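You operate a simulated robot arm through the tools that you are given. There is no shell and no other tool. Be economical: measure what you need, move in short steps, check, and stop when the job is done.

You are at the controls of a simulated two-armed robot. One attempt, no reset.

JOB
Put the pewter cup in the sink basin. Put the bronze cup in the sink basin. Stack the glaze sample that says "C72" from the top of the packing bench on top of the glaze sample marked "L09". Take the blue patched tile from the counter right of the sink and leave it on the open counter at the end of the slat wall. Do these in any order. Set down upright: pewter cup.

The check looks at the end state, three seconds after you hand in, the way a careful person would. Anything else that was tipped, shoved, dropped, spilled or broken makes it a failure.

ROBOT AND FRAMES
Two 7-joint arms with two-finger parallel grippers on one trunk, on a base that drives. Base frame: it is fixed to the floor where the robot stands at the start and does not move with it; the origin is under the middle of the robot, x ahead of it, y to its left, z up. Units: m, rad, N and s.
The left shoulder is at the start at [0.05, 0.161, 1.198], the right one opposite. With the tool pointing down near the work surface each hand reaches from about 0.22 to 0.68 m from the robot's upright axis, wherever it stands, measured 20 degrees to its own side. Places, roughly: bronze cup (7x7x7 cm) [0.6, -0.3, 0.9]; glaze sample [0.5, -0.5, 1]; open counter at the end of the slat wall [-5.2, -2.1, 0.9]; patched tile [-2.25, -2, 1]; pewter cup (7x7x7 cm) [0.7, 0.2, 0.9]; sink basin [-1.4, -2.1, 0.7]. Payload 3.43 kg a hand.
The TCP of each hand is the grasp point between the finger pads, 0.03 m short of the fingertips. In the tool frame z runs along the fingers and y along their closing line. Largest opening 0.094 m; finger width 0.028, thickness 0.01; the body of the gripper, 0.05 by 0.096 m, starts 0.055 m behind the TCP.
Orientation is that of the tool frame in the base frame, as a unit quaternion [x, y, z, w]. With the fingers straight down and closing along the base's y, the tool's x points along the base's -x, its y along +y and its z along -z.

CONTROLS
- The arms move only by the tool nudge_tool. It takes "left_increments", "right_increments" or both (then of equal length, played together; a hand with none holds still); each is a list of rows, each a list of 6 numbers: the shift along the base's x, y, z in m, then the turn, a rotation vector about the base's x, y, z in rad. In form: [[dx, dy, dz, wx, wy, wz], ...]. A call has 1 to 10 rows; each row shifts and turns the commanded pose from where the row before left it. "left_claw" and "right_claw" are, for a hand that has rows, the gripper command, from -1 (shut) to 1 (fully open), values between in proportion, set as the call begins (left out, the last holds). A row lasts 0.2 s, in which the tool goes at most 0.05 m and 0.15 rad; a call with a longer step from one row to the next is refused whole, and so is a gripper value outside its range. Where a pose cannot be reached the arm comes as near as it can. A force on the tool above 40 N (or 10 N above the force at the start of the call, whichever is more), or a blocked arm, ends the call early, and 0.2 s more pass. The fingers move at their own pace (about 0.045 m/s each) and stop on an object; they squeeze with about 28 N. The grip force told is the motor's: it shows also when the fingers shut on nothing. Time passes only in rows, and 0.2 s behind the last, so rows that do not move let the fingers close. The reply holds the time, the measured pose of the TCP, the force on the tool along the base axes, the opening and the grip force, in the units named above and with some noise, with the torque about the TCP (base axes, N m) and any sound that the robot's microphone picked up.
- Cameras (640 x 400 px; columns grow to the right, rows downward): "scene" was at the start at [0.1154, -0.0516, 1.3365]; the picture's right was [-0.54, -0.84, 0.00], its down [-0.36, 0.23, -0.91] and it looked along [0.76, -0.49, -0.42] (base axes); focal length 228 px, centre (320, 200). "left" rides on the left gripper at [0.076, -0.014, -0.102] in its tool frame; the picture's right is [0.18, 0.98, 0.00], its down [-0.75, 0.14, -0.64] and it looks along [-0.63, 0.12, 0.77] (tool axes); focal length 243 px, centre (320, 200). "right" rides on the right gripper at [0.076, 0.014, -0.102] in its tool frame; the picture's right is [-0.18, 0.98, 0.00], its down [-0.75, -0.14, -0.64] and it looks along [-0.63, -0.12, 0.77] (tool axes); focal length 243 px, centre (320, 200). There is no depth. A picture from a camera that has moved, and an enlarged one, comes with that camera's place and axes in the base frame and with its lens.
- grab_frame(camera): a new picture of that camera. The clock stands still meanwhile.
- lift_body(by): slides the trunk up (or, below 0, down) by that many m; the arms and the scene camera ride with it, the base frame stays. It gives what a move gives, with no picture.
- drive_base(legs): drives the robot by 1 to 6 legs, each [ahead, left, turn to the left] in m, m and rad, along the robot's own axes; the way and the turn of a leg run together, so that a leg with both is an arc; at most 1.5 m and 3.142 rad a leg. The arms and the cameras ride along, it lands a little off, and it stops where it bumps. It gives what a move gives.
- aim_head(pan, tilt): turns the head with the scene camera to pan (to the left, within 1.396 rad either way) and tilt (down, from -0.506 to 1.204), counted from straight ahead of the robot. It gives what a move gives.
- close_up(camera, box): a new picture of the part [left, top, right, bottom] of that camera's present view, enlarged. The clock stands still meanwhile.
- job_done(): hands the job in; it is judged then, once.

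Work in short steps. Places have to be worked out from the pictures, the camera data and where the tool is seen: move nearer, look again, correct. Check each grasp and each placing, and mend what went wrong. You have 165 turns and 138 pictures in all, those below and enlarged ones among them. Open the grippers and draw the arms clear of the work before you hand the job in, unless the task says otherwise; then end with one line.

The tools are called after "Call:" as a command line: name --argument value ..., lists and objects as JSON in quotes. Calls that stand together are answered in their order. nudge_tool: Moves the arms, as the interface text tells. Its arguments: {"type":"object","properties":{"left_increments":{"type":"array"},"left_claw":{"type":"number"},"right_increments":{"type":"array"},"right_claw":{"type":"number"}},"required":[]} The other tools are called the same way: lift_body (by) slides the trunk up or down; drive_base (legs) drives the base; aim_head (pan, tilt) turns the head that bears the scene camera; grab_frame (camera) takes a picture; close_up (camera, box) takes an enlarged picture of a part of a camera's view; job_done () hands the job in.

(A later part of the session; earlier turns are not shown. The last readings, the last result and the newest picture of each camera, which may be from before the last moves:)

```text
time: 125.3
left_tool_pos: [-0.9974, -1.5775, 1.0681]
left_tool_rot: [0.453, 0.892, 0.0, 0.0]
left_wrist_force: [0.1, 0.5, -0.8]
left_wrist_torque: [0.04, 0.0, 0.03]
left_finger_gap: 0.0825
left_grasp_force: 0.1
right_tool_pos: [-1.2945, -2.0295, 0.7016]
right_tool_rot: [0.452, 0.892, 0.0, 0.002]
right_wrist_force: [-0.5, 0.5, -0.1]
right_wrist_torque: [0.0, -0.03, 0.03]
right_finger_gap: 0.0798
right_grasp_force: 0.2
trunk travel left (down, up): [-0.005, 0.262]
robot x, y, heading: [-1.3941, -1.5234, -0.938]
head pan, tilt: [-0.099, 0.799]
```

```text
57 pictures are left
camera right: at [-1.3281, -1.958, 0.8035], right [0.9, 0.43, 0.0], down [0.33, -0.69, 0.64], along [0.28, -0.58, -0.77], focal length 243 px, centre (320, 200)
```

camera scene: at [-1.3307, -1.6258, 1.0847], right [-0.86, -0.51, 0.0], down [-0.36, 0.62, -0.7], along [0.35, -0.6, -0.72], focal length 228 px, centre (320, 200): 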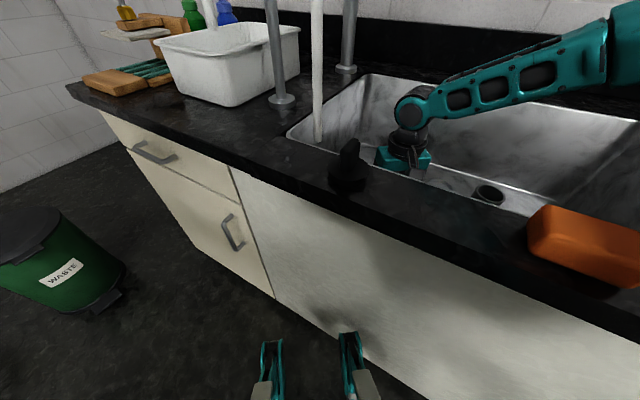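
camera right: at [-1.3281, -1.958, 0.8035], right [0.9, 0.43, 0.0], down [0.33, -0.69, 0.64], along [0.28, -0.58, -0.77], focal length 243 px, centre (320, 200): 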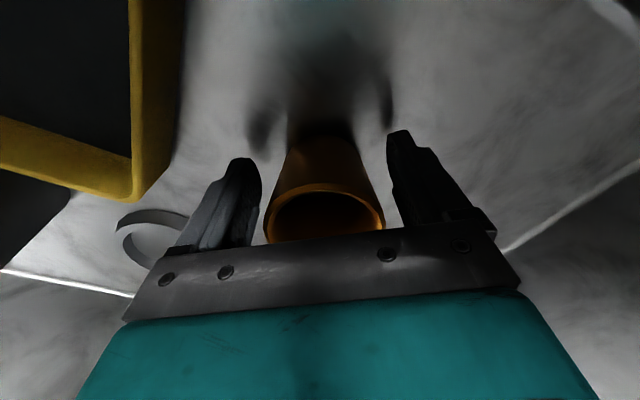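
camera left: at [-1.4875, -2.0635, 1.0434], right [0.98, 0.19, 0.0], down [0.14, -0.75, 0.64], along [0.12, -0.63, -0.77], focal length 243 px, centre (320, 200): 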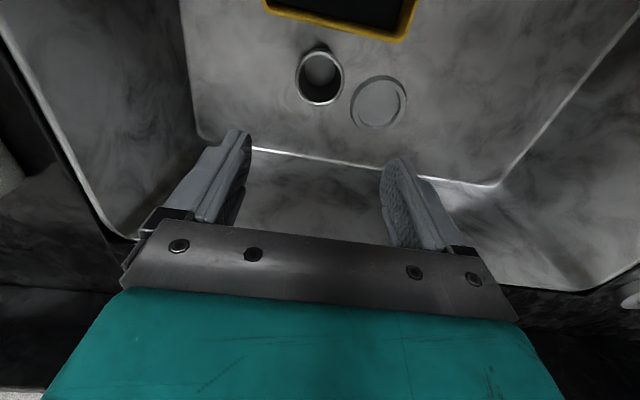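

The bronze is free and standing. I raise with the trunk, which is purely vertical.

Call:
lift_body --by 0.22

Call:
grab_frame --camera "right"

Call:
grab_frame --camera "scene"

```text
time: 127.6
left_tool_pos: [-0.9971, -1.5769, 1.2875]
left_tool_rot: [0.452, 0.892, 0.0, 0.0]
left_wrist_force: [0.5, -0.8, -0.3]
left_wrist_torque: [0.02, -0.06, -0.03]
left_finger_gap: 0.0824
left_grasp_force: 0.0
right_tool_pos: [-1.2941, -2.0297, 0.9209]
right_tool_rot: [0.452, 0.892, -0.001, 0.002]
right_wrist_force: [0.8, 0.1, 1.1]
right_wrist_torque: [0.01, -0.02, 0.02]
right_finger_gap: 0.0799
right_grasp_force: 0.0
trunk travel left (down, up): [-0.225, 0.042]
robot x, y, heading: [-1.395, -1.5216, -0.943]
head pan, tilt: [-0.099, 0.799]
```

```text
56 pictures are left
camera right: at [-1.3279, -1.9581, 1.0236], right [0.9, 0.43, 0.0], down [0.33, -0.69, 0.64], along [0.28, -0.58, -0.76], focal length 243 px, centre (320, 200)
```

right: 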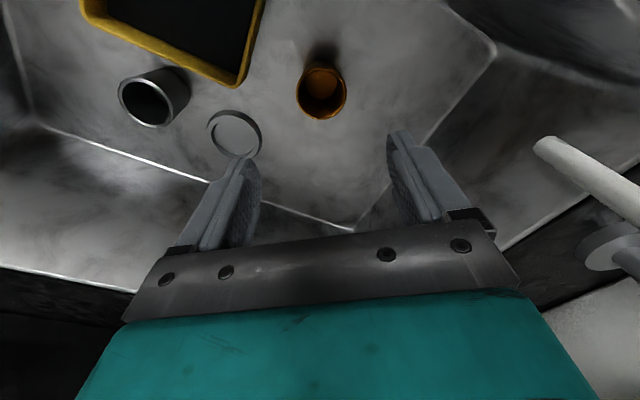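

```text
55 pictures are left
camera scene: at [-1.3307, -1.6257, 1.3047], right [-0.86, -0.51, 0.0], down [-0.36, 0.62, -0.7], along [0.35, -0.6, -0.72], focal length 228 px, centre (320, 200)
```

scene: 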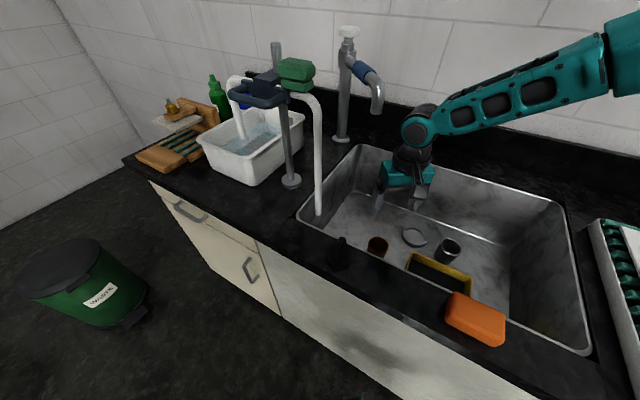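

Both cups stand upright in the basin. I raise the right hand, back off, and turn toward the tile side.

Call:
nudge_tool --right_increments '[[0, 0, 0.03, 0, 0, 0], [0, 0, 0.03, 0, 0, 0], [0, 0, 0.03, 0, 0, 0], [0, 0, 0.03, 0, 0, 0], [-0.01, 0.015, 0.03, 0, 0, 0], [-0.015, 0.025, 0.03, 0, 0, 0], [-0.015, 0.025, 0.02, 0, 0, 0], [-0.02, 0.03, 0, 0, 0, 0], [-0.02, 0.03, 0, 0, 0, 0]]'

Call:
drive_base --legs '[[-0.4, 0, 0], [0, 0, -0.63]]'

Call:
aim_head --pan -0.3 --tilt 0.5

Call:
grab_frame --camera "scene"

```text
time: 129.6
left_tool_pos: [-0.9972, -1.5763, 1.2883]
left_tool_rot: [0.452, 0.892, 0.0, 0.0]
left_wrist_force: [-0.2, -0.1, 0.3]
left_wrist_torque: [-0.02, -0.02, 0.02]
left_finger_gap: 0.0824
left_grasp_force: 0.0
right_tool_pos: [-1.3755, -1.904, 1.1215]
right_tool_rot: [0.452, 0.892, 0.0, 0.003]
right_wrist_force: [0.6, 0.5, -0.1]
right_wrist_torque: [-0.03, -0.02, 0.02]
right_finger_gap: 0.0801
right_grasp_force: 0.0
trunk travel left (down, up): [-0.225, 0.042]
robot x, y, heading: [-1.3922, -1.5212, -0.937]
head pan, tilt: [-0.099, 0.799]
```

```text
time: 133.8
left_tool_pos: [-1.3395, -1.4789, 1.2888]
left_tool_rot: [0.707, 0.707, 0.001, 0.0]
left_wrist_force: [-0.6, 0.3, 0.0]
left_wrist_torque: [0.01, 0.03, 0.02]
left_finger_gap: 0.0822
left_grasp_force: 0.1
right_tool_pos: [-1.8388, -1.5195, 1.1211]
right_tool_rot: [0.707, 0.707, -0.001, 0.001]
right_wrist_force: [-0.5, 0.8, 0.4]
right_wrist_torque: [-0.02, 0.01, -0.02]
right_finger_gap: 0.0798
right_grasp_force: 0.0
trunk travel left (down, up): [-0.225, 0.042]
robot x, y, heading: [-1.6292, -1.2024, -1.568]
head pan, tilt: [-0.099, 0.799]
```

```text
time: 134.6
left_tool_pos: [-1.341, -1.4794, 1.2889]
left_tool_rot: [0.707, 0.707, 0.001, -0.002]
left_wrist_force: [0.5, 0.0, 0.2]
left_wrist_torque: [0.01, 0.0, 0.04]
left_finger_gap: 0.0823
left_grasp_force: 0.0
right_tool_pos: [-1.8408, -1.5186, 1.121]
right_tool_rot: [0.708, 0.706, 0.0, 0.001]
right_wrist_force: [0.5, -0.3, 0.4]
right_wrist_torque: [0.03, 0.02, 0.01]
right_finger_gap: 0.0797
right_grasp_force: 0.1
trunk travel left (down, up): [-0.225, 0.042]
robot x, y, heading: [-1.6269, -1.2027, -1.574]
head pan, tilt: [-0.3, 0.499]
```

```text
54 pictures are left
camera scene: at [-1.6566, -1.3296, 1.3306], right [-0.96, 0.3, 0.0], down [0.14, 0.46, -0.88], along [-0.26, -0.84, -0.48], focal length 228 px, centre (320, 200)
```

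scene: 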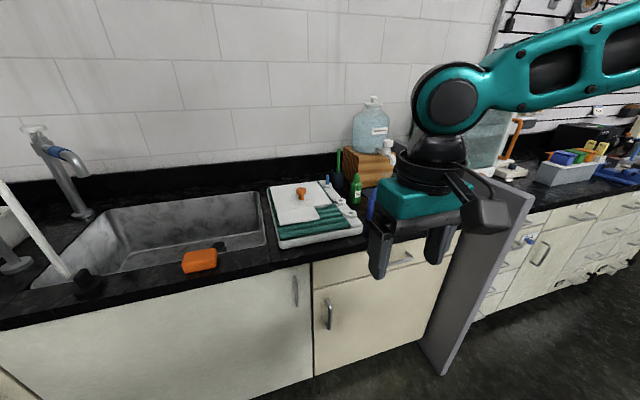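

A grey partition stands right of the tile. I shift right so the tile is ahead of the right hand, and look down at it.

Call:
drive_base --legs '[[0, -0.4, 0]]'

Call:
aim_head --pan -0.15 --tilt 0.7

Call:
grab_frame --camera "scene"

Call:
grab_frame --camera "right"

```text
time: 137.1
left_tool_pos: [-1.7332, -1.4785, 1.2885]
left_tool_rot: [0.704, 0.71, 0.0, -0.001]
left_wrist_force: [-0.3, -0.1, 0.9]
left_wrist_torque: [-0.01, -0.01, 0.0]
left_finger_gap: 0.0822
left_grasp_force: 0.0
right_tool_pos: [-2.232, -1.5219, 1.121]
right_tool_rot: [0.705, 0.709, 0.0, 0.002]
right_wrist_force: [-0.7, -0.1, 0.5]
right_wrist_torque: [-0.01, -0.01, -0.02]
right_finger_gap: 0.0796
right_grasp_force: 0.1
trunk travel left (down, up): [-0.225, 0.042]
robot x, y, heading: [-2.0243, -1.2016, -1.566]
head pan, tilt: [-0.3, 0.499]
```

```text
time: 137.8
left_tool_pos: [-1.7331, -1.478, 1.2882]
left_tool_rot: [0.705, 0.709, 0.001, 0.0]
left_wrist_force: [-1.4, -0.3, 0.0]
left_wrist_torque: [0.03, -0.01, -0.01]
left_finger_gap: 0.0824
left_grasp_force: 0.0
right_tool_pos: [-2.2312, -1.5218, 1.1212]
right_tool_rot: [0.705, 0.709, -0.001, 0.002]
right_wrist_force: [0.9, -0.5, 0.4]
right_wrist_torque: [0.01, -0.02, 0.01]
right_finger_gap: 0.0799
right_grasp_force: 0.1
trunk travel left (down, up): [-0.225, 0.042]
robot x, y, heading: [-2.0213, -1.2018, -1.568]
head pan, tilt: [-0.15, 0.7]
```

```text
53 pictures are left
camera scene: at [-2.0365, -1.3278, 1.313], right [-0.99, 0.14, 0.0], down [0.09, 0.64, -0.77], along [-0.11, -0.76, -0.64], focal length 228 px, centre (320, 200)
```

scene: 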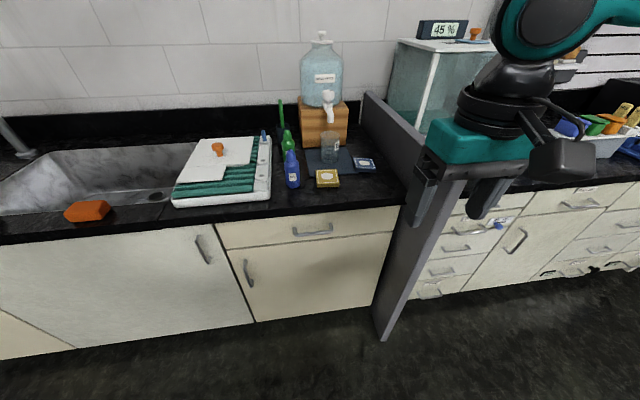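

```text
52 pictures are left
camera right: at [-2.218, -1.444, 1.223], right [0.98, -0.18, 0.0], down [-0.14, -0.75, 0.64], along [-0.11, -0.63, -0.76], focal length 243 px, centre (320, 200)
```

right: 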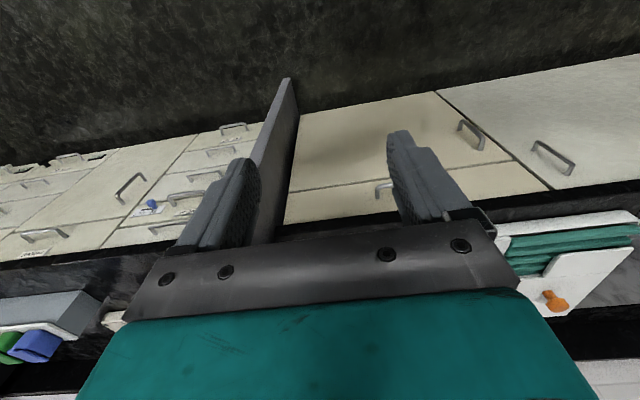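

I zoom on the tile and its surroundings.

Call:
close_up --camera "scene" --box '[280, 110, 440, 210]'

```text
4.00 times, centred on (360, 160) of scene
camera zoom: at [-2.0365, -1.3278, 1.313], right [-0.99, 0.14, 0.0], down [0.09, 0.64, -0.77], along [-0.11, -0.76, -0.64], focal length 913 px, centre (160, 360)
```

zoom: 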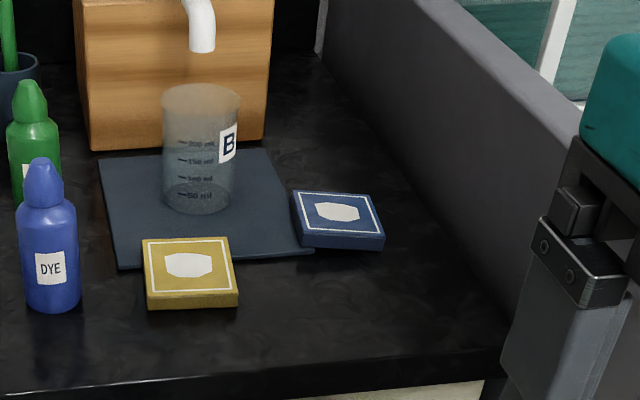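

The blue tile is at about (-2.286, -1.99), ~7 cm square, with the partition only 4 cm to its right (top ~1.07). The left arm is safer here (its elbow stays on the open side). I tuck the right hand back and out, then shift right so the left hand faces the tile.

Call:
nudge_tool --right_increments '[[-0.012, 0.01, 0.01, 0, 0, 0], [-0.012, 0.01, 0.01, 0, 0, 0], [-0.012, 0.01, 0.01, 0, 0, 0], [-0.012, 0.01, 0.01, 0, 0, 0], [-0.012, 0.01, 0.01, 0, 0, 0], [-0.012, 0.01, 0.01, 0, 0, 0], [-0.012, 0.01, 0.01, 0, 0, 0], [-0.012, 0.01, 0, 0, 0, 0], [-0.012, 0.01, 0, 0, 0, 0], [-0.012, 0.01, 0, 0, 0, 0]]' --left_increments '[[-0.01, 0, -0.02, 0, 0, 0], [-0.01, 0, -0.02, 0, 0, 0], [-0.01, 0, -0.02, 0, 0, 0], [-0.01, 0, -0.02, 0, 0, 0], [-0.01, 0, -0.02, 0, 0, 0], [-0.01, 0, -0.02, 0, 0, 0], [-0.01, 0, -0.01, 0, 0, 0], [-0.01, 0, 0, 0, 0, 0], [-0.01, 0, 0, 0, 0, 0], [-0.01, 0, 0, 0, 0, 0]]' --left_claw 0.85

Call:
drive_base --legs '[[0, -0.43, 0]]'

Call:
aim_head --pan -0.9 --tilt 0.4

Call:
grab_frame --camera "scene"

```text
time: 140.0
left_tool_pos: [-1.8337, -1.4779, 1.1588]
left_tool_rot: [0.705, 0.709, 0.0, -0.001]
left_wrist_force: [-0.3, -0.2, -0.1]
left_wrist_torque: [0.0, -0.02, -0.02]
left_finger_gap: 0.0871
left_grasp_force: 0.1
right_tool_pos: [-2.3519, -1.4215, 1.1921]
right_tool_rot: [0.704, 0.71, 0.0, 0.002]
right_wrist_force: [0.1, 0.1, -1.2]
right_wrist_torque: [0.0, -0.02, 0.0]
right_finger_gap: 0.0799
right_grasp_force: 0.0
trunk travel left (down, up): [-0.225, 0.042]
robot x, y, heading: [-2.0221, -1.2001, -1.563]
head pan, tilt: [-0.15, 0.7]
```

```text
time: 142.7
left_tool_pos: [-2.27, -1.4816, 1.1585]
left_tool_rot: [0.708, 0.706, 0.0, 0.0]
left_wrist_force: [0.0, -0.3, -0.2]
left_wrist_torque: [0.01, 0.0, 0.0]
left_finger_gap: 0.0869
left_grasp_force: 0.0
right_tool_pos: [-2.7876, -1.42, 1.1918]
right_tool_rot: [0.708, 0.706, -0.001, 0.002]
right_wrist_force: [-0.1, 0.2, 0.1]
right_wrist_torque: [0.04, 0.0, 0.0]
right_finger_gap: 0.0797
right_grasp_force: 0.0
trunk travel left (down, up): [-0.225, 0.042]
robot x, y, heading: [-2.4589, -1.2012, -1.572]
head pan, tilt: [-0.15, 0.7]
```

```text
time: 143.8
left_tool_pos: [-2.2701, -1.4819, 1.1582]
left_tool_rot: [0.707, 0.707, 0.0, 0.0]
left_wrist_force: [-0.1, -0.5, 0.5]
left_wrist_torque: [0.01, -0.02, -0.03]
left_finger_gap: 0.0871
left_grasp_force: 0.1
right_tool_pos: [-2.7867, -1.4184, 1.1918]
right_tool_rot: [0.708, 0.706, -0.001, 0.002]
right_wrist_force: [0.7, -0.2, -0.2]
right_wrist_torque: [-0.01, -0.03, -0.01]
right_finger_gap: 0.0801
right_grasp_force: 0.0
trunk travel left (down, up): [-0.225, 0.042]
robot x, y, heading: [-2.4602, -1.2017, -1.568]
head pan, tilt: [-0.901, 0.4]
```

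```text
50 pictures are left
camera scene: at [-2.5314, -1.3023, 1.3398], right [-0.62, 0.78, 0.0], down [0.31, 0.24, -0.92], along [-0.72, -0.57, -0.39], focal length 228 px, centre (320, 200)
```

scene: 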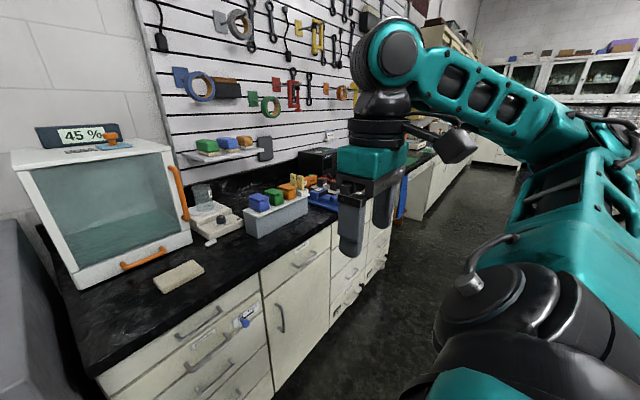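

The right arm is clear of the aquarium and racks. I drive ahead 0.20 m and look at the tile from the left hand.

Call:
drive_base --legs '[[0.2, 0, 0]]'

Call:
nudge_tool --left_increments '[[0, -0.02, 0, 0, 0, -0.04], [-0.004, -0.03, 0, 0, 0, -0.04], [-0.004, -0.03, 0, 0, 0, -0.04], [-0.004, -0.03, 0, 0, 0, -0.04], [-0.002, -0.03, 0, 0, 0, -0.02], [0, -0.03, 0, 0, 0, 0], [0, -0.03, 0, 0, 0, 0], [0, -0.02, 0, 0, 0, 0]]'

Call:
aim_head --pan 0.35 --tilt 0.7

Call:
grab_frame --camera "scene"

Call:
grab_frame --camera "left"

```text
time: 145.4
left_tool_pos: [-2.2701, -1.66, 1.1585]
left_tool_rot: [0.708, 0.706, 0.0, 0.0]
left_wrist_force: [-0.6, -0.3, 0.3]
left_wrist_torque: [-0.02, 0.01, -0.01]
left_finger_gap: 0.0869
left_grasp_force: 0.0
right_tool_pos: [-2.7883, -1.5988, 1.1919]
right_tool_rot: [0.708, 0.706, -0.001, 0.001]
right_wrist_force: [0.2, 0.5, 0.3]
right_wrist_torque: [0.0, -0.05, 0.0]
right_finger_gap: 0.0798
right_grasp_force: 0.0
trunk travel left (down, up): [-0.225, 0.042]
robot x, y, heading: [-2.4547, -1.3813, -1.568]
head pan, tilt: [-0.901, 0.4]
stopped in leg 1: the robot was blocked; the commanded pose is now the measured one
```

```text
time: 147.2
left_tool_pos: [-2.2864, -1.8806, 1.1568]
left_tool_rot: [0.768, 0.64, 0.002, 0.0]
left_wrist_force: [0.0, 0.5, 0.5]
left_wrist_torque: [0.02, 0.0, 0.0]
left_finger_gap: 0.0869
left_grasp_force: 0.1
right_tool_pos: [-2.7884, -1.5992, 1.191]
right_tool_rot: [0.708, 0.706, -0.001, 0.002]
right_wrist_force: [-0.6, 0.6, 0.0]
right_wrist_torque: [0.0, 0.0, 0.01]
right_finger_gap: 0.0798
right_grasp_force: 0.0
trunk travel left (down, up): [-0.225, 0.042]
robot x, y, heading: [-2.4555, -1.3836, -1.576]
head pan, tilt: [-0.901, 0.4]
```

```text
time: 148.6
left_tool_pos: [-2.2839, -1.8805, 1.1577]
left_tool_rot: [0.768, 0.64, 0.0, -0.001]
left_wrist_force: [-0.6, 0.0, -0.1]
left_wrist_torque: [-0.02, 0.0, 0.01]
left_finger_gap: 0.087
left_grasp_force: 0.1
right_tool_pos: [-2.7877, -1.6001, 1.1911]
right_tool_rot: [0.707, 0.707, 0.0, 0.002]
right_wrist_force: [-0.3, 0.8, -0.7]
right_wrist_torque: [-0.01, -0.01, -0.01]
right_finger_gap: 0.0801
right_grasp_force: 0.1
trunk travel left (down, up): [-0.225, 0.042]
robot x, y, heading: [-2.4581, -1.3831, -1.571]
head pan, tilt: [0.351, 0.7]
```

```text
49 pictures are left
camera scene: at [-2.4304, -1.5044, 1.313], right [-0.94, -0.34, 0.0], down [-0.22, 0.61, -0.77], along [0.26, -0.72, -0.64], focal length 228 px, centre (320, 200)
```

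scene: 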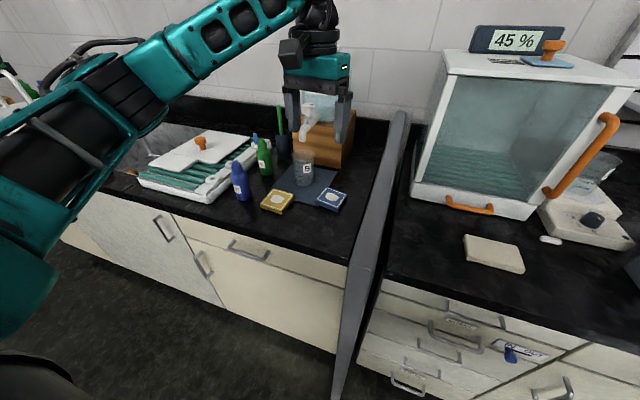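

```text
48 pictures are left
camera left: at [-2.2845, -1.8024, 1.2606], right [1.0, 0.0, 0.0], down [0.0, -0.77, 0.64], along [0.0, -0.64, -0.77], focal length 243 px, centre (320, 200)
```

left: 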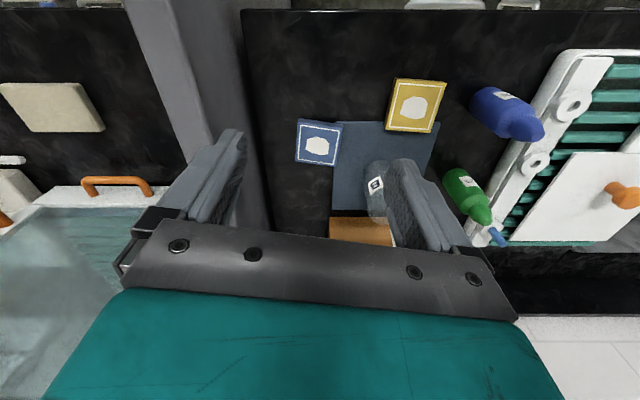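

Tile centre now reads (-2.289, -1.98), and the partition face is at x≈-2.38, giving room for the gripper. I move above and lower partway.

Call:
nudge_tool --left_increments '[[-0.002, -0.035, 0, 0, 0, 0.04], [-0.002, -0.035, 0, 0, 0, 0], [0, -0.033, 0, 0, 0, 0], [0, 0, -0.04, 0, 0, 0], [0, 0, -0.04, 0, 0, 0], [0, 0, -0.04, 0, 0, 0], [0, 0, 0, 0, 0, 0]]'

Call:
grab_frame --camera "left"

Call:
grab_frame --camera "scene"

```text
time: 150.2
left_tool_pos: [-2.2904, -1.9825, 1.0365]
left_tool_rot: [0.755, 0.655, 0.0, -0.001]
left_wrist_force: [-0.3, -0.3, 0.4]
left_wrist_torque: [0.0, -0.03, 0.0]
left_finger_gap: 0.087
left_grasp_force: 0.1
right_tool_pos: [-2.7897, -1.599, 1.1916]
right_tool_rot: [0.708, 0.706, -0.001, 0.001]
right_wrist_force: [-0.6, 0.4, 0.2]
right_wrist_torque: [-0.03, 0.04, 0.0]
right_finger_gap: 0.0801
right_grasp_force: 0.0
trunk travel left (down, up): [-0.225, 0.042]
robot x, y, heading: [-2.4594, -1.3842, -1.572]
head pan, tilt: [0.351, 0.7]
```

```text
47 pictures are left
camera left: at [-2.2939, -1.9049, 1.1402], right [1.0, 0.04, 0.0], down [0.03, -0.77, 0.64], along [0.03, -0.64, -0.77], focal length 243 px, centre (320, 200)
```

left: 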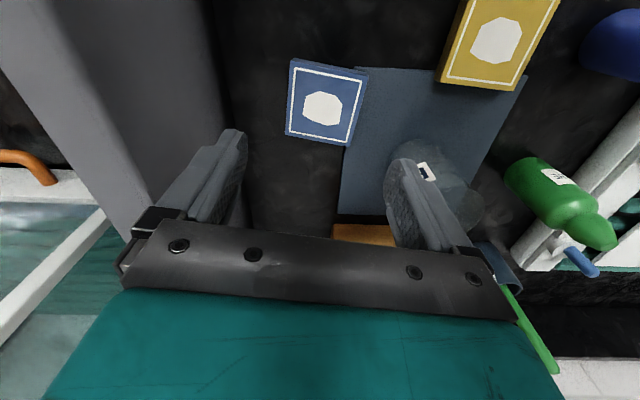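

```text
46 pictures are left
camera scene: at [-2.4305, -1.5042, 1.313], right [-0.94, -0.34, 0.0], down [-0.22, 0.61, -0.77], along [0.26, -0.72, -0.64], focal length 228 px, centre (320, 200)
```

scene: 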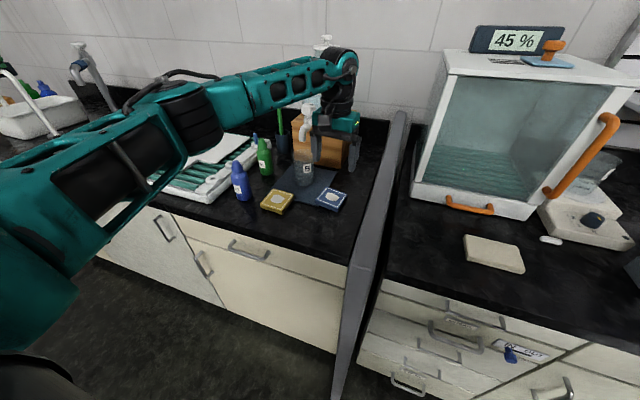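

The tile is centred at (-2.286, -1.983), the beaker clears the left finger by ~3 cm. I descend to TCP 0.945.

Call:
nudge_tool --left_increments '[[0.004, -0.001, -0.03, 0, 0, 0], [0, 0, -0.03, 0, 0, 0], [0, 0, -0.02, 0, 0, 0], [0, 0, -0.01, 0, 0, 0], [0, 0, 0, 0, 0, 0]]'

Call:
grab_frame --camera "left"

```text
time: 151.4
left_tool_pos: [-2.2854, -1.9846, 0.9463]
left_tool_rot: [0.755, 0.655, 0.001, 0.0]
left_wrist_force: [0.0, -0.8, -0.6]
left_wrist_torque: [0.0, 0.0, -0.01]
left_finger_gap: 0.087
left_grasp_force: 0.1
right_tool_pos: [-2.7883, -1.5999, 1.1911]
right_tool_rot: [0.707, 0.707, -0.001, 0.002]
right_wrist_force: [-0.1, 0.8, 0.3]
right_wrist_torque: [0.03, -0.02, 0.05]
right_finger_gap: 0.0801
right_grasp_force: 0.0
trunk travel left (down, up): [-0.225, 0.042]
robot x, y, heading: [-2.4551, -1.384, -1.576]
head pan, tilt: [0.351, 0.7]
```

```text
45 pictures are left
camera left: at [-2.2882, -1.9069, 1.0497], right [1.0, 0.04, 0.0], down [0.03, -0.77, 0.64], along [0.03, -0.64, -0.77], focal length 243 px, centre (320, 200)
```

left: 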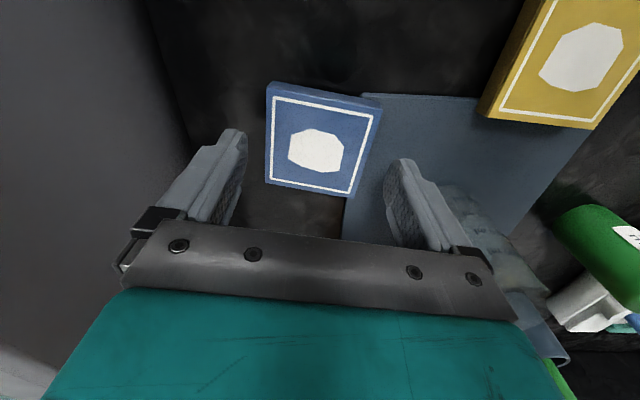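

Well centred. I feel down to the counter in small steps.

Call:
nudge_tool --left_increments '[[0, 0.003, -0.006, 0, 0, 0], [0, 0, -0.006, 0, 0, 0], [0, 0, -0.003, 0, 0, 0], [0, 0, -0.002, 0, 0, 0], [0, 0, -0.002, 0, 0, 0], [0, 0, -0.002, 0, 0, 0], [0, 0, 0, 0, 0, 0]]'

```text
time: 153.0
left_tool_pos: [-2.284, -1.9824, 0.9268]
left_tool_rot: [0.756, 0.655, 0.001, 0.0]
left_wrist_force: [0.6, 0.6, -0.3]
left_wrist_torque: [0.0, -0.03, 0.01]
left_finger_gap: 0.0868
left_grasp_force: 0.2
right_tool_pos: [-2.7881, -1.6009, 1.1914]
right_tool_rot: [0.708, 0.707, -0.001, 0.002]
right_wrist_force: [-0.1, 0.1, 0.1]
right_wrist_torque: [0.02, 0.0, 0.0]
right_finger_gap: 0.0798
right_grasp_force: 0.0
trunk travel left (down, up): [-0.225, 0.042]
robot x, y, heading: [-2.454, -1.381, -1.569]
head pan, tilt: [0.351, 0.7]
```

No contact yet at 0.927; I continue in 2 mm steps.

Call:
nudge_tool --left_increments '[[0, 0, -0.002, 0, 0, 0], [0, 0, -0.002, 0, 0, 0], [0, 0, -0.002, 0, 0, 0], [0, 0, 0, 0, 0, 0]]'

Call:
grab_frame --camera "left"

```text
time: 154.0
left_tool_pos: [-2.2854, -1.9824, 0.9208]
left_tool_rot: [0.755, 0.656, 0.001, -0.001]
left_wrist_force: [-0.7, 0.1, 0.0]
left_wrist_torque: [-0.02, 0.0, 0.01]
left_finger_gap: 0.0871
left_grasp_force: 0.0
right_tool_pos: [-2.7882, -1.6003, 1.1918]
right_tool_rot: [0.708, 0.706, 0.0, 0.003]
right_wrist_force: [-0.4, 0.6, -0.1]
right_wrist_torque: [-0.01, -0.01, 0.03]
right_finger_gap: 0.0799
right_grasp_force: 0.0
trunk travel left (down, up): [-0.225, 0.042]
robot x, y, heading: [-2.4589, -1.384, -1.571]
head pan, tilt: [0.351, 0.7]
```

```text
44 pictures are left
camera left: at [-2.2879, -1.9046, 1.0241], right [1.0, 0.04, 0.0], down [0.03, -0.77, 0.64], along [0.03, -0.64, -0.77], focal length 243 px, centre (320, 200)
```

left: 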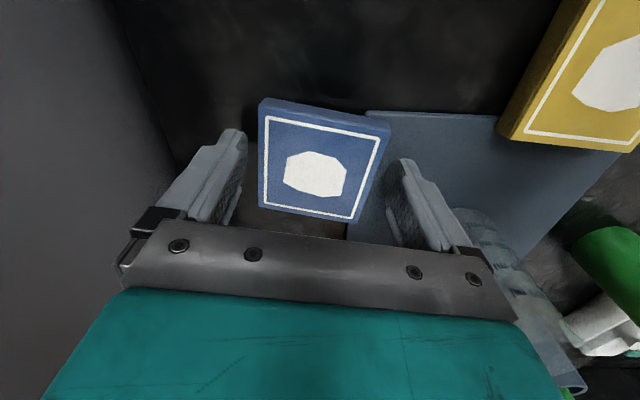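

Call:
nudge_tool --left_increments '[[0, 0.001, -0.002, 0, 0, 0], [0, 0, -0.002, 0, 0, 0], [0, 0, -0.001, 0, 0, 0], [0, 0, -0.001, 0, 0, 0], [0, 0, 0, 0, 0, 0]]'

```text
time: 155.2
left_tool_pos: [-2.2853, -1.9814, 0.9158]
left_tool_rot: [0.755, 0.656, 0.001, 0.0]
left_wrist_force: [0.1, 0.6, 1.8]
left_wrist_torque: [-0.07, -0.09, 0.08]
left_finger_gap: 0.0867
left_grasp_force: 0.1
right_tool_pos: [-2.7887, -1.599, 1.1916]
right_tool_rot: [0.707, 0.707, -0.001, 0.001]
right_wrist_force: [-0.1, 0.3, 0.0]
right_wrist_torque: [0.02, 0.01, -0.02]
right_finger_gap: 0.08
right_grasp_force: 0.2
trunk travel left (down, up): [-0.225, 0.042]
robot x, y, heading: [-2.4543, -1.3817, -1.574]
head pan, tilt: [0.351, 0.7]
```

A first touch at 0.916. I back off 1.5 mm and close.

Call:
nudge_tool --left_increments '[[0, 0, 0.0015, 0, 0, 0], [0, 0, 0, 0, 0, 0], [0, 0, 0, 0, 0, 0], [0, 0, 0, 0, 0, 0], [0, 0, 0, 0, 0, 0]]' --left_claw -1

Call:
nudge_tool --left_increments '[[0, 0, 0.002, 0, 0, 0], [0, 0, 0.003, 0, 0, 0], [0, 0, 0.004, 0, 0, 0], [0, 0, 0.005, 0, 0, 0], [0, 0, 0.005, 0, 0, 0], [0, 0, 0.002, 0, 0, 0]]'

Call:
grab_frame --camera "left"

```text
time: 156.4
left_tool_pos: [-2.2844, -1.9815, 0.9173]
left_tool_rot: [0.755, 0.655, 0.0, -0.001]
left_wrist_force: [-0.3, 0.5, 0.2]
left_wrist_torque: [0.06, 0.0, 0.02]
left_finger_gap: 0.0722
left_grasp_force: 28.2
right_tool_pos: [-2.7895, -1.5995, 1.1919]
right_tool_rot: [0.708, 0.706, -0.001, 0.002]
right_wrist_force: [0.2, 1.1, 0.2]
right_wrist_torque: [-0.02, -0.04, 0.02]
right_finger_gap: 0.0799
right_grasp_force: 0.1
trunk travel left (down, up): [-0.225, 0.042]
robot x, y, heading: [-2.4577, -1.383, -1.572]
head pan, tilt: [0.351, 0.7]
```

```text
time: 157.8
left_tool_pos: [-2.2848, -1.981, 0.9381]
left_tool_rot: [0.755, 0.656, 0.002, -0.002]
left_wrist_force: [0.1, -0.8, -1.4]
left_wrist_torque: [-0.02, -0.01, 0.02]
left_finger_gap: 0.0725
left_grasp_force: 27.9
right_tool_pos: [-2.7878, -1.5997, 1.1919]
right_tool_rot: [0.708, 0.706, 0.0, 0.002]
right_wrist_force: [-0.3, -0.3, 0.5]
right_wrist_torque: [0.01, -0.01, 0.0]
right_finger_gap: 0.0799
right_grasp_force: 0.1
trunk travel left (down, up): [-0.225, 0.042]
robot x, y, heading: [-2.4602, -1.3833, -1.571]
head pan, tilt: [0.351, 0.7]
```

```text
43 pictures are left
camera left: at [-2.2881, -1.9031, 1.0405], right [1.0, 0.04, 0.0], down [0.03, -0.77, 0.64], along [0.03, -0.64, -0.77], focal length 243 px, centre (320, 200)
```

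left: 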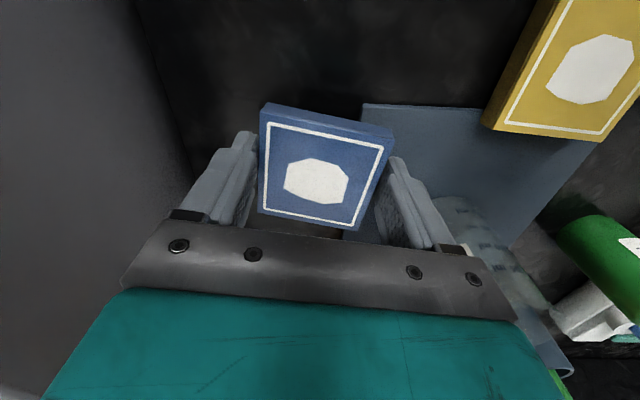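

The tile is held and lifted. I raise it slowly to ~1.14 and draw it toward me.

Call:
nudge_tool --left_increments '[[0, 0, 0.008, 0, 0, 0], [0, 0, 0.014, 0, 0, 0], [0, 0, 0.02, 0, 0, 0], [0, 0, 0.022, 0, 0, 0], [0, 0, 0.024, 0, 0, 0], [0, 0, 0.024, 0, 0, 0], [0, 0, 0.024, 0, 0, 0], [0, 0, 0.024, 0, 0, 0], [0, 0, 0.02, 0, 0, 0], [0, 0, 0.012, 0, 0, 0]]'

Call:
nudge_tool --left_increments '[[0, 0.008, 0, 0, 0, 0], [0, 0.016, 0, 0, 0, 0], [0, 0.024, 0, 0, 0, 0], [0, 0.03, 0, 0, 0, 0], [0, 0.032, 0, 0, 0, 0], [0, 0.032, 0, 0, 0, 0], [0, 0.032, 0, 0, 0, 0], [0, 0.03, 0, 0, 0, 0], [0, 0.022, 0, 0, 0, 0], [0, 0.012, 0, 0, 0, 0]]'

Call:
drive_base --legs '[[-0.45, 0, 0]]'

Call:
aim_head --pan -1.1 --tilt 0.3

Call:
grab_frame --camera "scene"

```text
time: 160.0
left_tool_pos: [-2.2842, -1.9815, 1.1298]
left_tool_rot: [0.755, 0.656, 0.0, -0.001]
left_wrist_force: [-0.2, -0.6, -2.2]
left_wrist_torque: [-0.03, -0.01, 0.0]
left_finger_gap: 0.0725
left_grasp_force: 28.0
right_tool_pos: [-2.7877, -1.6002, 1.1914]
right_tool_rot: [0.708, 0.706, 0.0, 0.002]
right_wrist_force: [-0.3, 0.2, 0.5]
right_wrist_torque: [-0.05, 0.0, 0.0]
right_finger_gap: 0.0801
right_grasp_force: 0.0
trunk travel left (down, up): [-0.225, 0.042]
robot x, y, heading: [-2.4548, -1.3837, -1.575]
head pan, tilt: [0.351, 0.7]
```

```text
time: 162.2
left_tool_pos: [-2.2847, -1.7428, 1.129]
left_tool_rot: [0.756, 0.655, 0.001, -0.001]
left_wrist_force: [0.0, 0.3, -1.8]
left_wrist_torque: [0.01, 0.0, 0.01]
left_finger_gap: 0.0723
left_grasp_force: 27.8
right_tool_pos: [-2.7881, -1.5991, 1.1924]
right_tool_rot: [0.708, 0.706, 0.0, 0.001]
right_wrist_force: [0.4, -0.3, 0.2]
right_wrist_torque: [0.03, 0.01, 0.01]
right_finger_gap: 0.0802
right_grasp_force: 0.0
trunk travel left (down, up): [-0.225, 0.042]
robot x, y, heading: [-2.459, -1.3824, -1.571]
head pan, tilt: [0.351, 0.7]
```

```text
time: 164.9
left_tool_pos: [-2.2836, -1.2916, 1.1293]
left_tool_rot: [0.755, 0.655, 0.001, -0.001]
left_wrist_force: [0.9, 0.5, -0.8]
left_wrist_torque: [0.01, -0.01, 0.02]
left_finger_gap: 0.0726
left_grasp_force: 27.9
right_tool_pos: [-2.7878, -1.1459, 1.1906]
right_tool_rot: [0.708, 0.706, -0.001, 0.002]
right_wrist_force: [0.5, 0.1, 0.9]
right_wrist_torque: [-0.02, -0.01, -0.05]
right_finger_gap: 0.0798
right_grasp_force: 0.1
trunk travel left (down, up): [-0.225, 0.042]
robot x, y, heading: [-2.456, -0.9297, -1.574]
head pan, tilt: [0.351, 0.7]
```

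```text
time: 166.5
left_tool_pos: [-2.2832, -1.2921, 1.1295]
left_tool_rot: [0.755, 0.656, 0.001, -0.001]
left_wrist_force: [0.2, 1.0, -1.3]
left_wrist_torque: [0.01, 0.0, 0.01]
left_finger_gap: 0.0726
left_grasp_force: 28.4
right_tool_pos: [-2.7874, -1.1482, 1.1901]
right_tool_rot: [0.708, 0.706, 0.0, 0.002]
right_wrist_force: [-0.1, -0.2, -0.2]
right_wrist_torque: [-0.02, -0.01, 0.05]
right_finger_gap: 0.0798
right_grasp_force: 0.0
trunk travel left (down, up): [-0.225, 0.042]
robot x, y, heading: [-2.4574, -0.9269, -1.575]
head pan, tilt: [-1.1, 0.3]
```

```text
42 pictures are left
camera scene: at [-2.5415, -1.0151, 1.3491], right [-0.45, 0.89, 0.0], down [0.26, 0.13, -0.96], along [-0.85, -0.43, -0.3], focal length 228 px, centre (320, 200)
```

scene: 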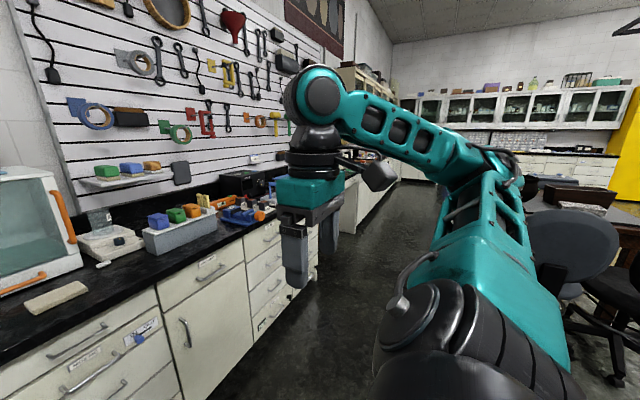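

The aisle is clear along the counter; chairs are at y > -0.3. I strafe right 1.5 m along the aisle and look again.

Call:
drive_base --legs '[[0, -1.45, 0]]'

Call:
aim_head --pan -0.9 --tilt 0.3

Call:
grab_frame --camera "scene"

```text
time: 173.8
left_tool_pos: [-3.737, -1.2993, 1.1296]
left_tool_rot: [0.748, 0.663, 0.001, -0.001]
left_wrist_force: [0.4, 0.1, -1.4]
left_wrist_torque: [0.02, -0.03, 0.0]
left_finger_gap: 0.0719
left_grasp_force: 27.9
right_tool_pos: [-4.2418, -1.1643, 1.1913]
right_tool_rot: [0.702, 0.712, 0.0, 0.002]
right_wrist_force: [0.4, -0.4, -0.5]
right_wrist_torque: [0.01, 0.01, -0.02]
right_finger_gap: 0.0799
right_grasp_force: 0.1
trunk travel left (down, up): [-0.225, 0.042]
robot x, y, heading: [-3.912, -0.9407, -1.55]
head pan, tilt: [-1.1, 0.3]
```

```text
time: 174.5
left_tool_pos: [-3.7357, -1.2977, 1.1276]
left_tool_rot: [0.749, 0.663, 0.001, -0.001]
left_wrist_force: [-0.1, 0.4, -2.1]
left_wrist_torque: [0.02, 0.01, 0.0]
left_finger_gap: 0.0722
left_grasp_force: 27.8
right_tool_pos: [-4.2416, -1.1628, 1.1918]
right_tool_rot: [0.701, 0.713, -0.001, 0.002]
right_wrist_force: [-0.6, 0.2, -0.5]
right_wrist_torque: [0.0, -0.01, -0.01]
right_finger_gap: 0.0796
right_grasp_force: 0.1
trunk travel left (down, up): [-0.225, 0.042]
robot x, y, heading: [-3.914, -0.9427, -1.555]
head pan, tilt: [-0.901, 0.3]
```

```text
41 pictures are left
camera scene: at [-3.9889, -1.0415, 1.3491], right [-0.63, 0.77, 0.0], down [0.23, 0.19, -0.96], along [-0.74, -0.6, -0.3], focal length 228 px, centre (320, 200)
```

scene: 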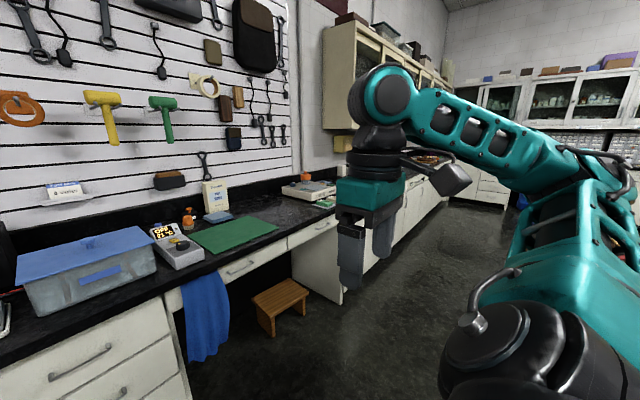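

The slat wall ends ahead; the open counter lies near the balance. I continue 1.0 m right, correcting heading.

Call:
drive_base --legs '[[0, 0, -0.016], [0, -1.05, 0]]'

Call:
aim_head --pan -0.1 --tilt 0.45

Call:
grab_frame --camera "scene"

```text
time: 176.5
left_tool_pos: [-3.8581, -1.3063, 1.1283]
left_tool_rot: [0.759, 0.651, 0.0, -0.002]
left_wrist_force: [-0.1, 0.8, -2.2]
left_wrist_torque: [-0.01, 0.04, -0.01]
left_finger_gap: 0.072
left_grasp_force: 28.1
right_tool_pos: [-4.3581, -1.1566, 1.1926]
right_tool_rot: [0.711, 0.703, 0.0, 0.002]
right_wrist_force: [-0.1, 0.0, 0.5]
right_wrist_torque: [0.0, 0.04, -0.02]
right_finger_gap: 0.0802
right_grasp_force: 0.0
trunk travel left (down, up): [-0.225, 0.042]
robot x, y, heading: [-4.0274, -0.945, -1.581]
head pan, tilt: [-0.901, 0.3]
stopped in leg 2: the robot was blocked; the commanded pose is now the measured one
```

```text
time: 177.7
left_tool_pos: [-3.859, -1.3056, 1.1283]
left_tool_rot: [0.759, 0.651, 0.001, 0.0]
left_wrist_force: [-0.5, -0.5, -1.2]
left_wrist_torque: [0.02, 0.01, 0.05]
left_finger_gap: 0.0723
left_grasp_force: 28.4
right_tool_pos: [-4.3593, -1.1565, 1.1929]
right_tool_rot: [0.712, 0.702, -0.001, 0.002]
right_wrist_force: [0.6, -0.3, 0.8]
right_wrist_torque: [-0.01, 0.0, 0.02]
right_finger_gap: 0.08
right_grasp_force: 0.0
trunk travel left (down, up): [-0.225, 0.042]
robot x, y, heading: [-4.0244, -0.9433, -1.586]
head pan, tilt: [-0.099, 0.45]
```

```text
40 pictures are left
camera scene: at [-4.0392, -1.0763, 1.3352], right [-0.99, 0.11, 0.0], down [0.05, 0.43, -0.9], along [-0.1, -0.89, -0.44], focal length 228 px, centre (320, 200)
```

scene: 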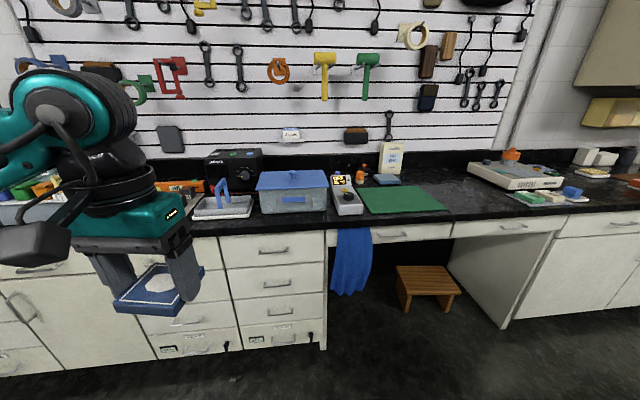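

Blocked by something on the right. I look there.

Call:
aim_head --pan -1.39 --tilt 0.75

Call:
grab_frame --camera "scene"

```text
time: 179.1
left_tool_pos: [-3.8582, -1.3061, 1.13]
left_tool_rot: [0.759, 0.651, 0.001, 0.0]
left_wrist_force: [-0.6, 0.1, -2.1]
left_wrist_torque: [-0.04, 0.01, -0.01]
left_finger_gap: 0.0721
left_grasp_force: 27.9
right_tool_pos: [-4.3585, -1.1569, 1.1909]
right_tool_rot: [0.712, 0.703, 0.0, 0.002]
right_wrist_force: [-1.0, -0.3, -0.3]
right_wrist_torque: [-0.03, -0.02, 0.01]
right_finger_gap: 0.0798
right_grasp_force: 0.0
trunk travel left (down, up): [-0.225, 0.042]
robot x, y, heading: [-4.0268, -0.9431, -1.582]
head pan, tilt: [-1.389, 0.75]
```

```text
39 pictures are left
camera scene: at [-4.1105, -0.9989, 1.3087], right [-0.17, 0.99, 0.0], down [0.67, 0.12, -0.73], along [-0.72, -0.12, -0.68], focal length 228 px, centre (320, 200)
```

scene: 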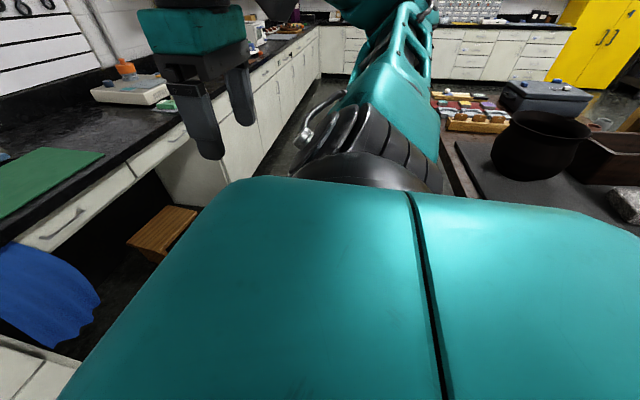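

The table edge is at y≈-0.53, touching my rear. I move ahead 0.25 m, then strafe right.

Call:
drive_base --legs '[[0.25, 0, 0.01], [0, -1.0, 0]]'

Call:
aim_head --pan 0.0 --tilt 0.5

Call:
grab_frame --camera "scene"

```text
time: 185.8
left_tool_pos: [-4.8597, -1.5534, 1.1286]
left_tool_rot: [0.755, 0.656, 0.0, -0.001]
left_wrist_force: [0.2, -0.9, -2.0]
left_wrist_torque: [-0.01, 0.02, -0.02]
left_finger_gap: 0.0721
left_grasp_force: 28.6
right_tool_pos: [-5.3627, -1.4115, 1.1903]
right_tool_rot: [0.706, 0.708, -0.001, 0.002]
right_wrist_force: [0.2, 0.1, 0.0]
right_wrist_torque: [0.02, -0.02, -0.01]
right_finger_gap: 0.08
right_grasp_force: 0.0
trunk travel left (down, up): [-0.225, 0.042]
robot x, y, heading: [-5.0297, -1.1924, -1.572]
head pan, tilt: [-1.389, 0.75]
```

```text
time: 187.3
left_tool_pos: [-4.8602, -1.554, 1.1293]
left_tool_rot: [0.755, 0.656, 0.0, -0.001]
left_wrist_force: [0.0, 0.6, -1.3]
left_wrist_torque: [0.0, -0.01, 0.02]
left_finger_gap: 0.072
left_grasp_force: 28.0
right_tool_pos: [-5.3633, -1.4119, 1.192]
right_tool_rot: [0.707, 0.707, -0.001, 0.002]
right_wrist_force: [1.0, 0.4, -0.7]
right_wrist_torque: [0.0, -0.01, 0.02]
right_finger_gap: 0.0797
right_grasp_force: 0.0
trunk travel left (down, up): [-0.225, 0.042]
robot x, y, heading: [-5.033, -1.1902, -1.567]
head pan, tilt: [0.0, 0.499]
```

```text
38 pictures are left
camera scene: at [-5.0352, -1.3263, 1.3307], right [-1.0, 0.0, 0.0], down [0.0, 0.48, -0.88], along [0.0, -0.88, -0.48], focal length 228 px, centre (320, 200)
```

scene: 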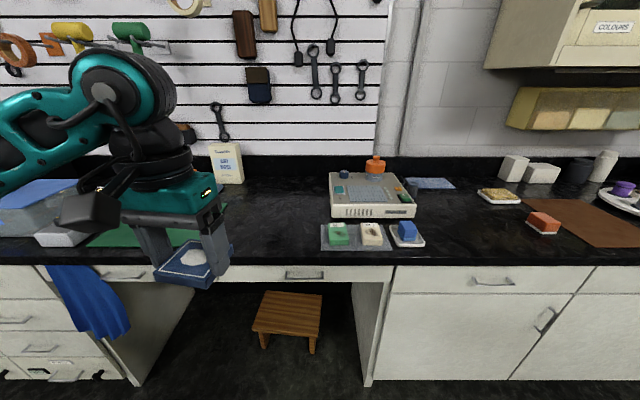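

A grey instrument sits close to the given point; I zoom in on the region to judge the open area.

Call:
close_up --camera "scene" --box '[220, 130, 520, 280]'

```text
2.13 times, centred on (370, 205) of scene
camera zoom: at [-5.0352, -1.3263, 1.3307], right [-1.0, 0.0, 0.0], down [0.0, 0.48, -0.88], along [0.0, -0.88, -0.48], focal length 487 px, centre (213, 189)
```

zoom: 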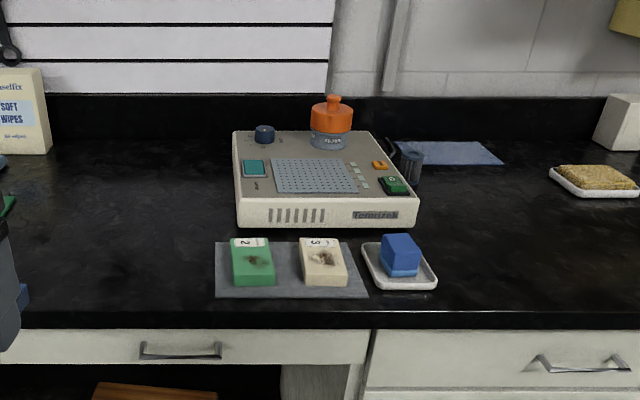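

The clearest spot nearest the named point is the bare counter just left of the instrument, about (-4.99, -2.07). I move in: right 0.11, ahead 0.25.

Call:
drive_base --legs '[[0, -0.11, 0], [0.25, 0, 0]]'

Call:
aim_head --pan 0.15 --tilt 0.75

Call:
grab_frame --camera "scene"

```text
time: 189.9
left_tool_pos: [-4.9685, -1.8056, 1.1276]
left_tool_rot: [0.753, 0.658, 0.002, -0.001]
left_wrist_force: [-0.5, -0.6, -1.8]
left_wrist_torque: [0.04, 0.0, 0.0]
left_finger_gap: 0.0719
left_grasp_force: 28.5
right_tool_pos: [-5.4712, -1.666, 1.1915]
right_tool_rot: [0.705, 0.709, 0.001, 0.001]
right_wrist_force: [-0.3, -0.4, -0.5]
right_wrist_torque: [0.04, -0.04, -0.02]
right_finger_gap: 0.0801
right_grasp_force: 0.0
trunk travel left (down, up): [-0.225, 0.042]
robot x, y, heading: [-5.1398, -1.4448, -1.563]
head pan, tilt: [0.0, 0.499]
```

```text
time: 190.7
left_tool_pos: [-4.9681, -1.8055, 1.1289]
left_tool_rot: [0.753, 0.658, 0.001, -0.001]
left_wrist_force: [0.3, 0.3, -2.0]
left_wrist_torque: [-0.01, 0.02, 0.01]
left_finger_gap: 0.072
left_grasp_force: 27.3
right_tool_pos: [-5.4725, -1.664, 1.1924]
right_tool_rot: [0.705, 0.709, -0.001, 0.002]
right_wrist_force: [-0.1, 0.6, 0.2]
right_wrist_torque: [0.01, 0.0, 0.02]
right_finger_gap: 0.0799
right_grasp_force: 0.0
trunk travel left (down, up): [-0.225, 0.042]
robot x, y, heading: [-5.1432, -1.4466, -1.563]
head pan, tilt: [0.15, 0.75]
```

```text
36 pictures are left
camera scene: at [-5.1316, -1.5688, 1.3088], right [-0.99, -0.15, 0.0], down [-0.11, 0.67, -0.73], along [0.11, -0.72, -0.68], focal length 228 px, centre (320, 200)
```

scene: 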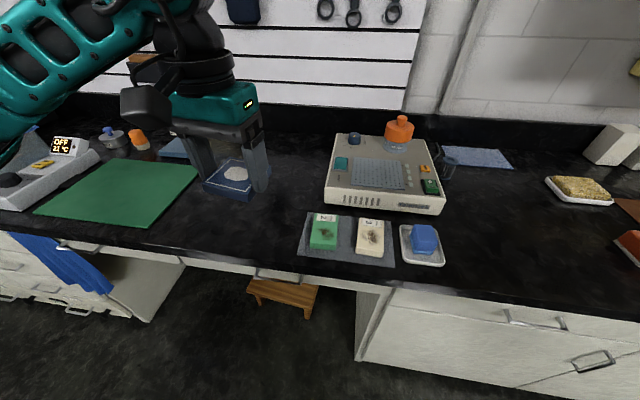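

The free area spans x -5.08 to -4.67. I carry the tile over (-4.99, -2.07).

Call:
nudge_tool --left_increments '[[-0.001, -0.01, 0, 0, 0, 0], [-0.002, -0.02, 0, 0, 0, 0], [-0.003, -0.03, 0, 0, 0, 0], [-0.003, -0.035, 0, 0, 0, 0], [-0.003, -0.037, 0, 0, 0, 0], [-0.003, -0.037, 0, 0, 0, 0], [-0.003, -0.035, 0, 0, 0, 0], [-0.002, -0.03, 0, 0, 0, 0], [-0.002, -0.02, 0, 0, 0, 0], [0, -0.01, 0, 0, 0, 0]]'

Call:
grab_frame --camera "left"

Call:
grab_frame --camera "scene"

```text
time: 192.9
left_tool_pos: [-4.9915, -2.0679, 1.1283]
left_tool_rot: [0.754, 0.657, 0.001, 0.0]
left_wrist_force: [-0.2, -0.4, -2.7]
left_wrist_torque: [0.03, -0.01, -0.02]
left_finger_gap: 0.0716
left_grasp_force: 27.9
right_tool_pos: [-5.4714, -1.6648, 1.1918]
right_tool_rot: [0.705, 0.709, -0.002, 0.002]
right_wrist_force: [0.2, 0.2, 0.0]
right_wrist_torque: [0.01, 0.0, -0.01]
right_finger_gap: 0.0799
right_grasp_force: 0.1
trunk travel left (down, up): [-0.225, 0.042]
robot x, y, heading: [-5.1452, -1.4455, -1.567]
head pan, tilt: [0.15, 0.75]
```

```text
35 pictures are left
camera left: at [-4.9942, -1.9901, 1.232], right [1.0, 0.05, 0.0], down [0.04, -0.77, 0.64], along [0.03, -0.64, -0.77], focal length 243 px, centre (320, 200)
```

left: 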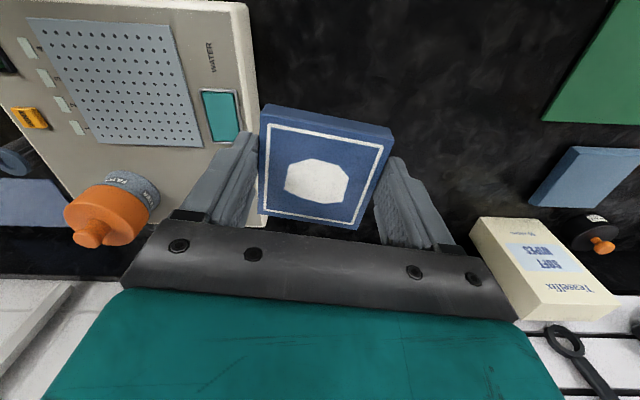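

```text
34 pictures are left
camera scene: at [-5.1317, -1.5688, 1.3087], right [-0.99, -0.15, 0.0], down [-0.11, 0.67, -0.73], along [0.11, -0.72, -0.68], focal length 228 px, centre (320, 200)
```

scene: 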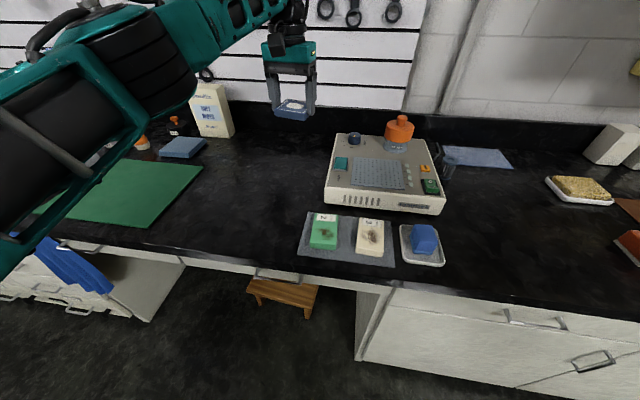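

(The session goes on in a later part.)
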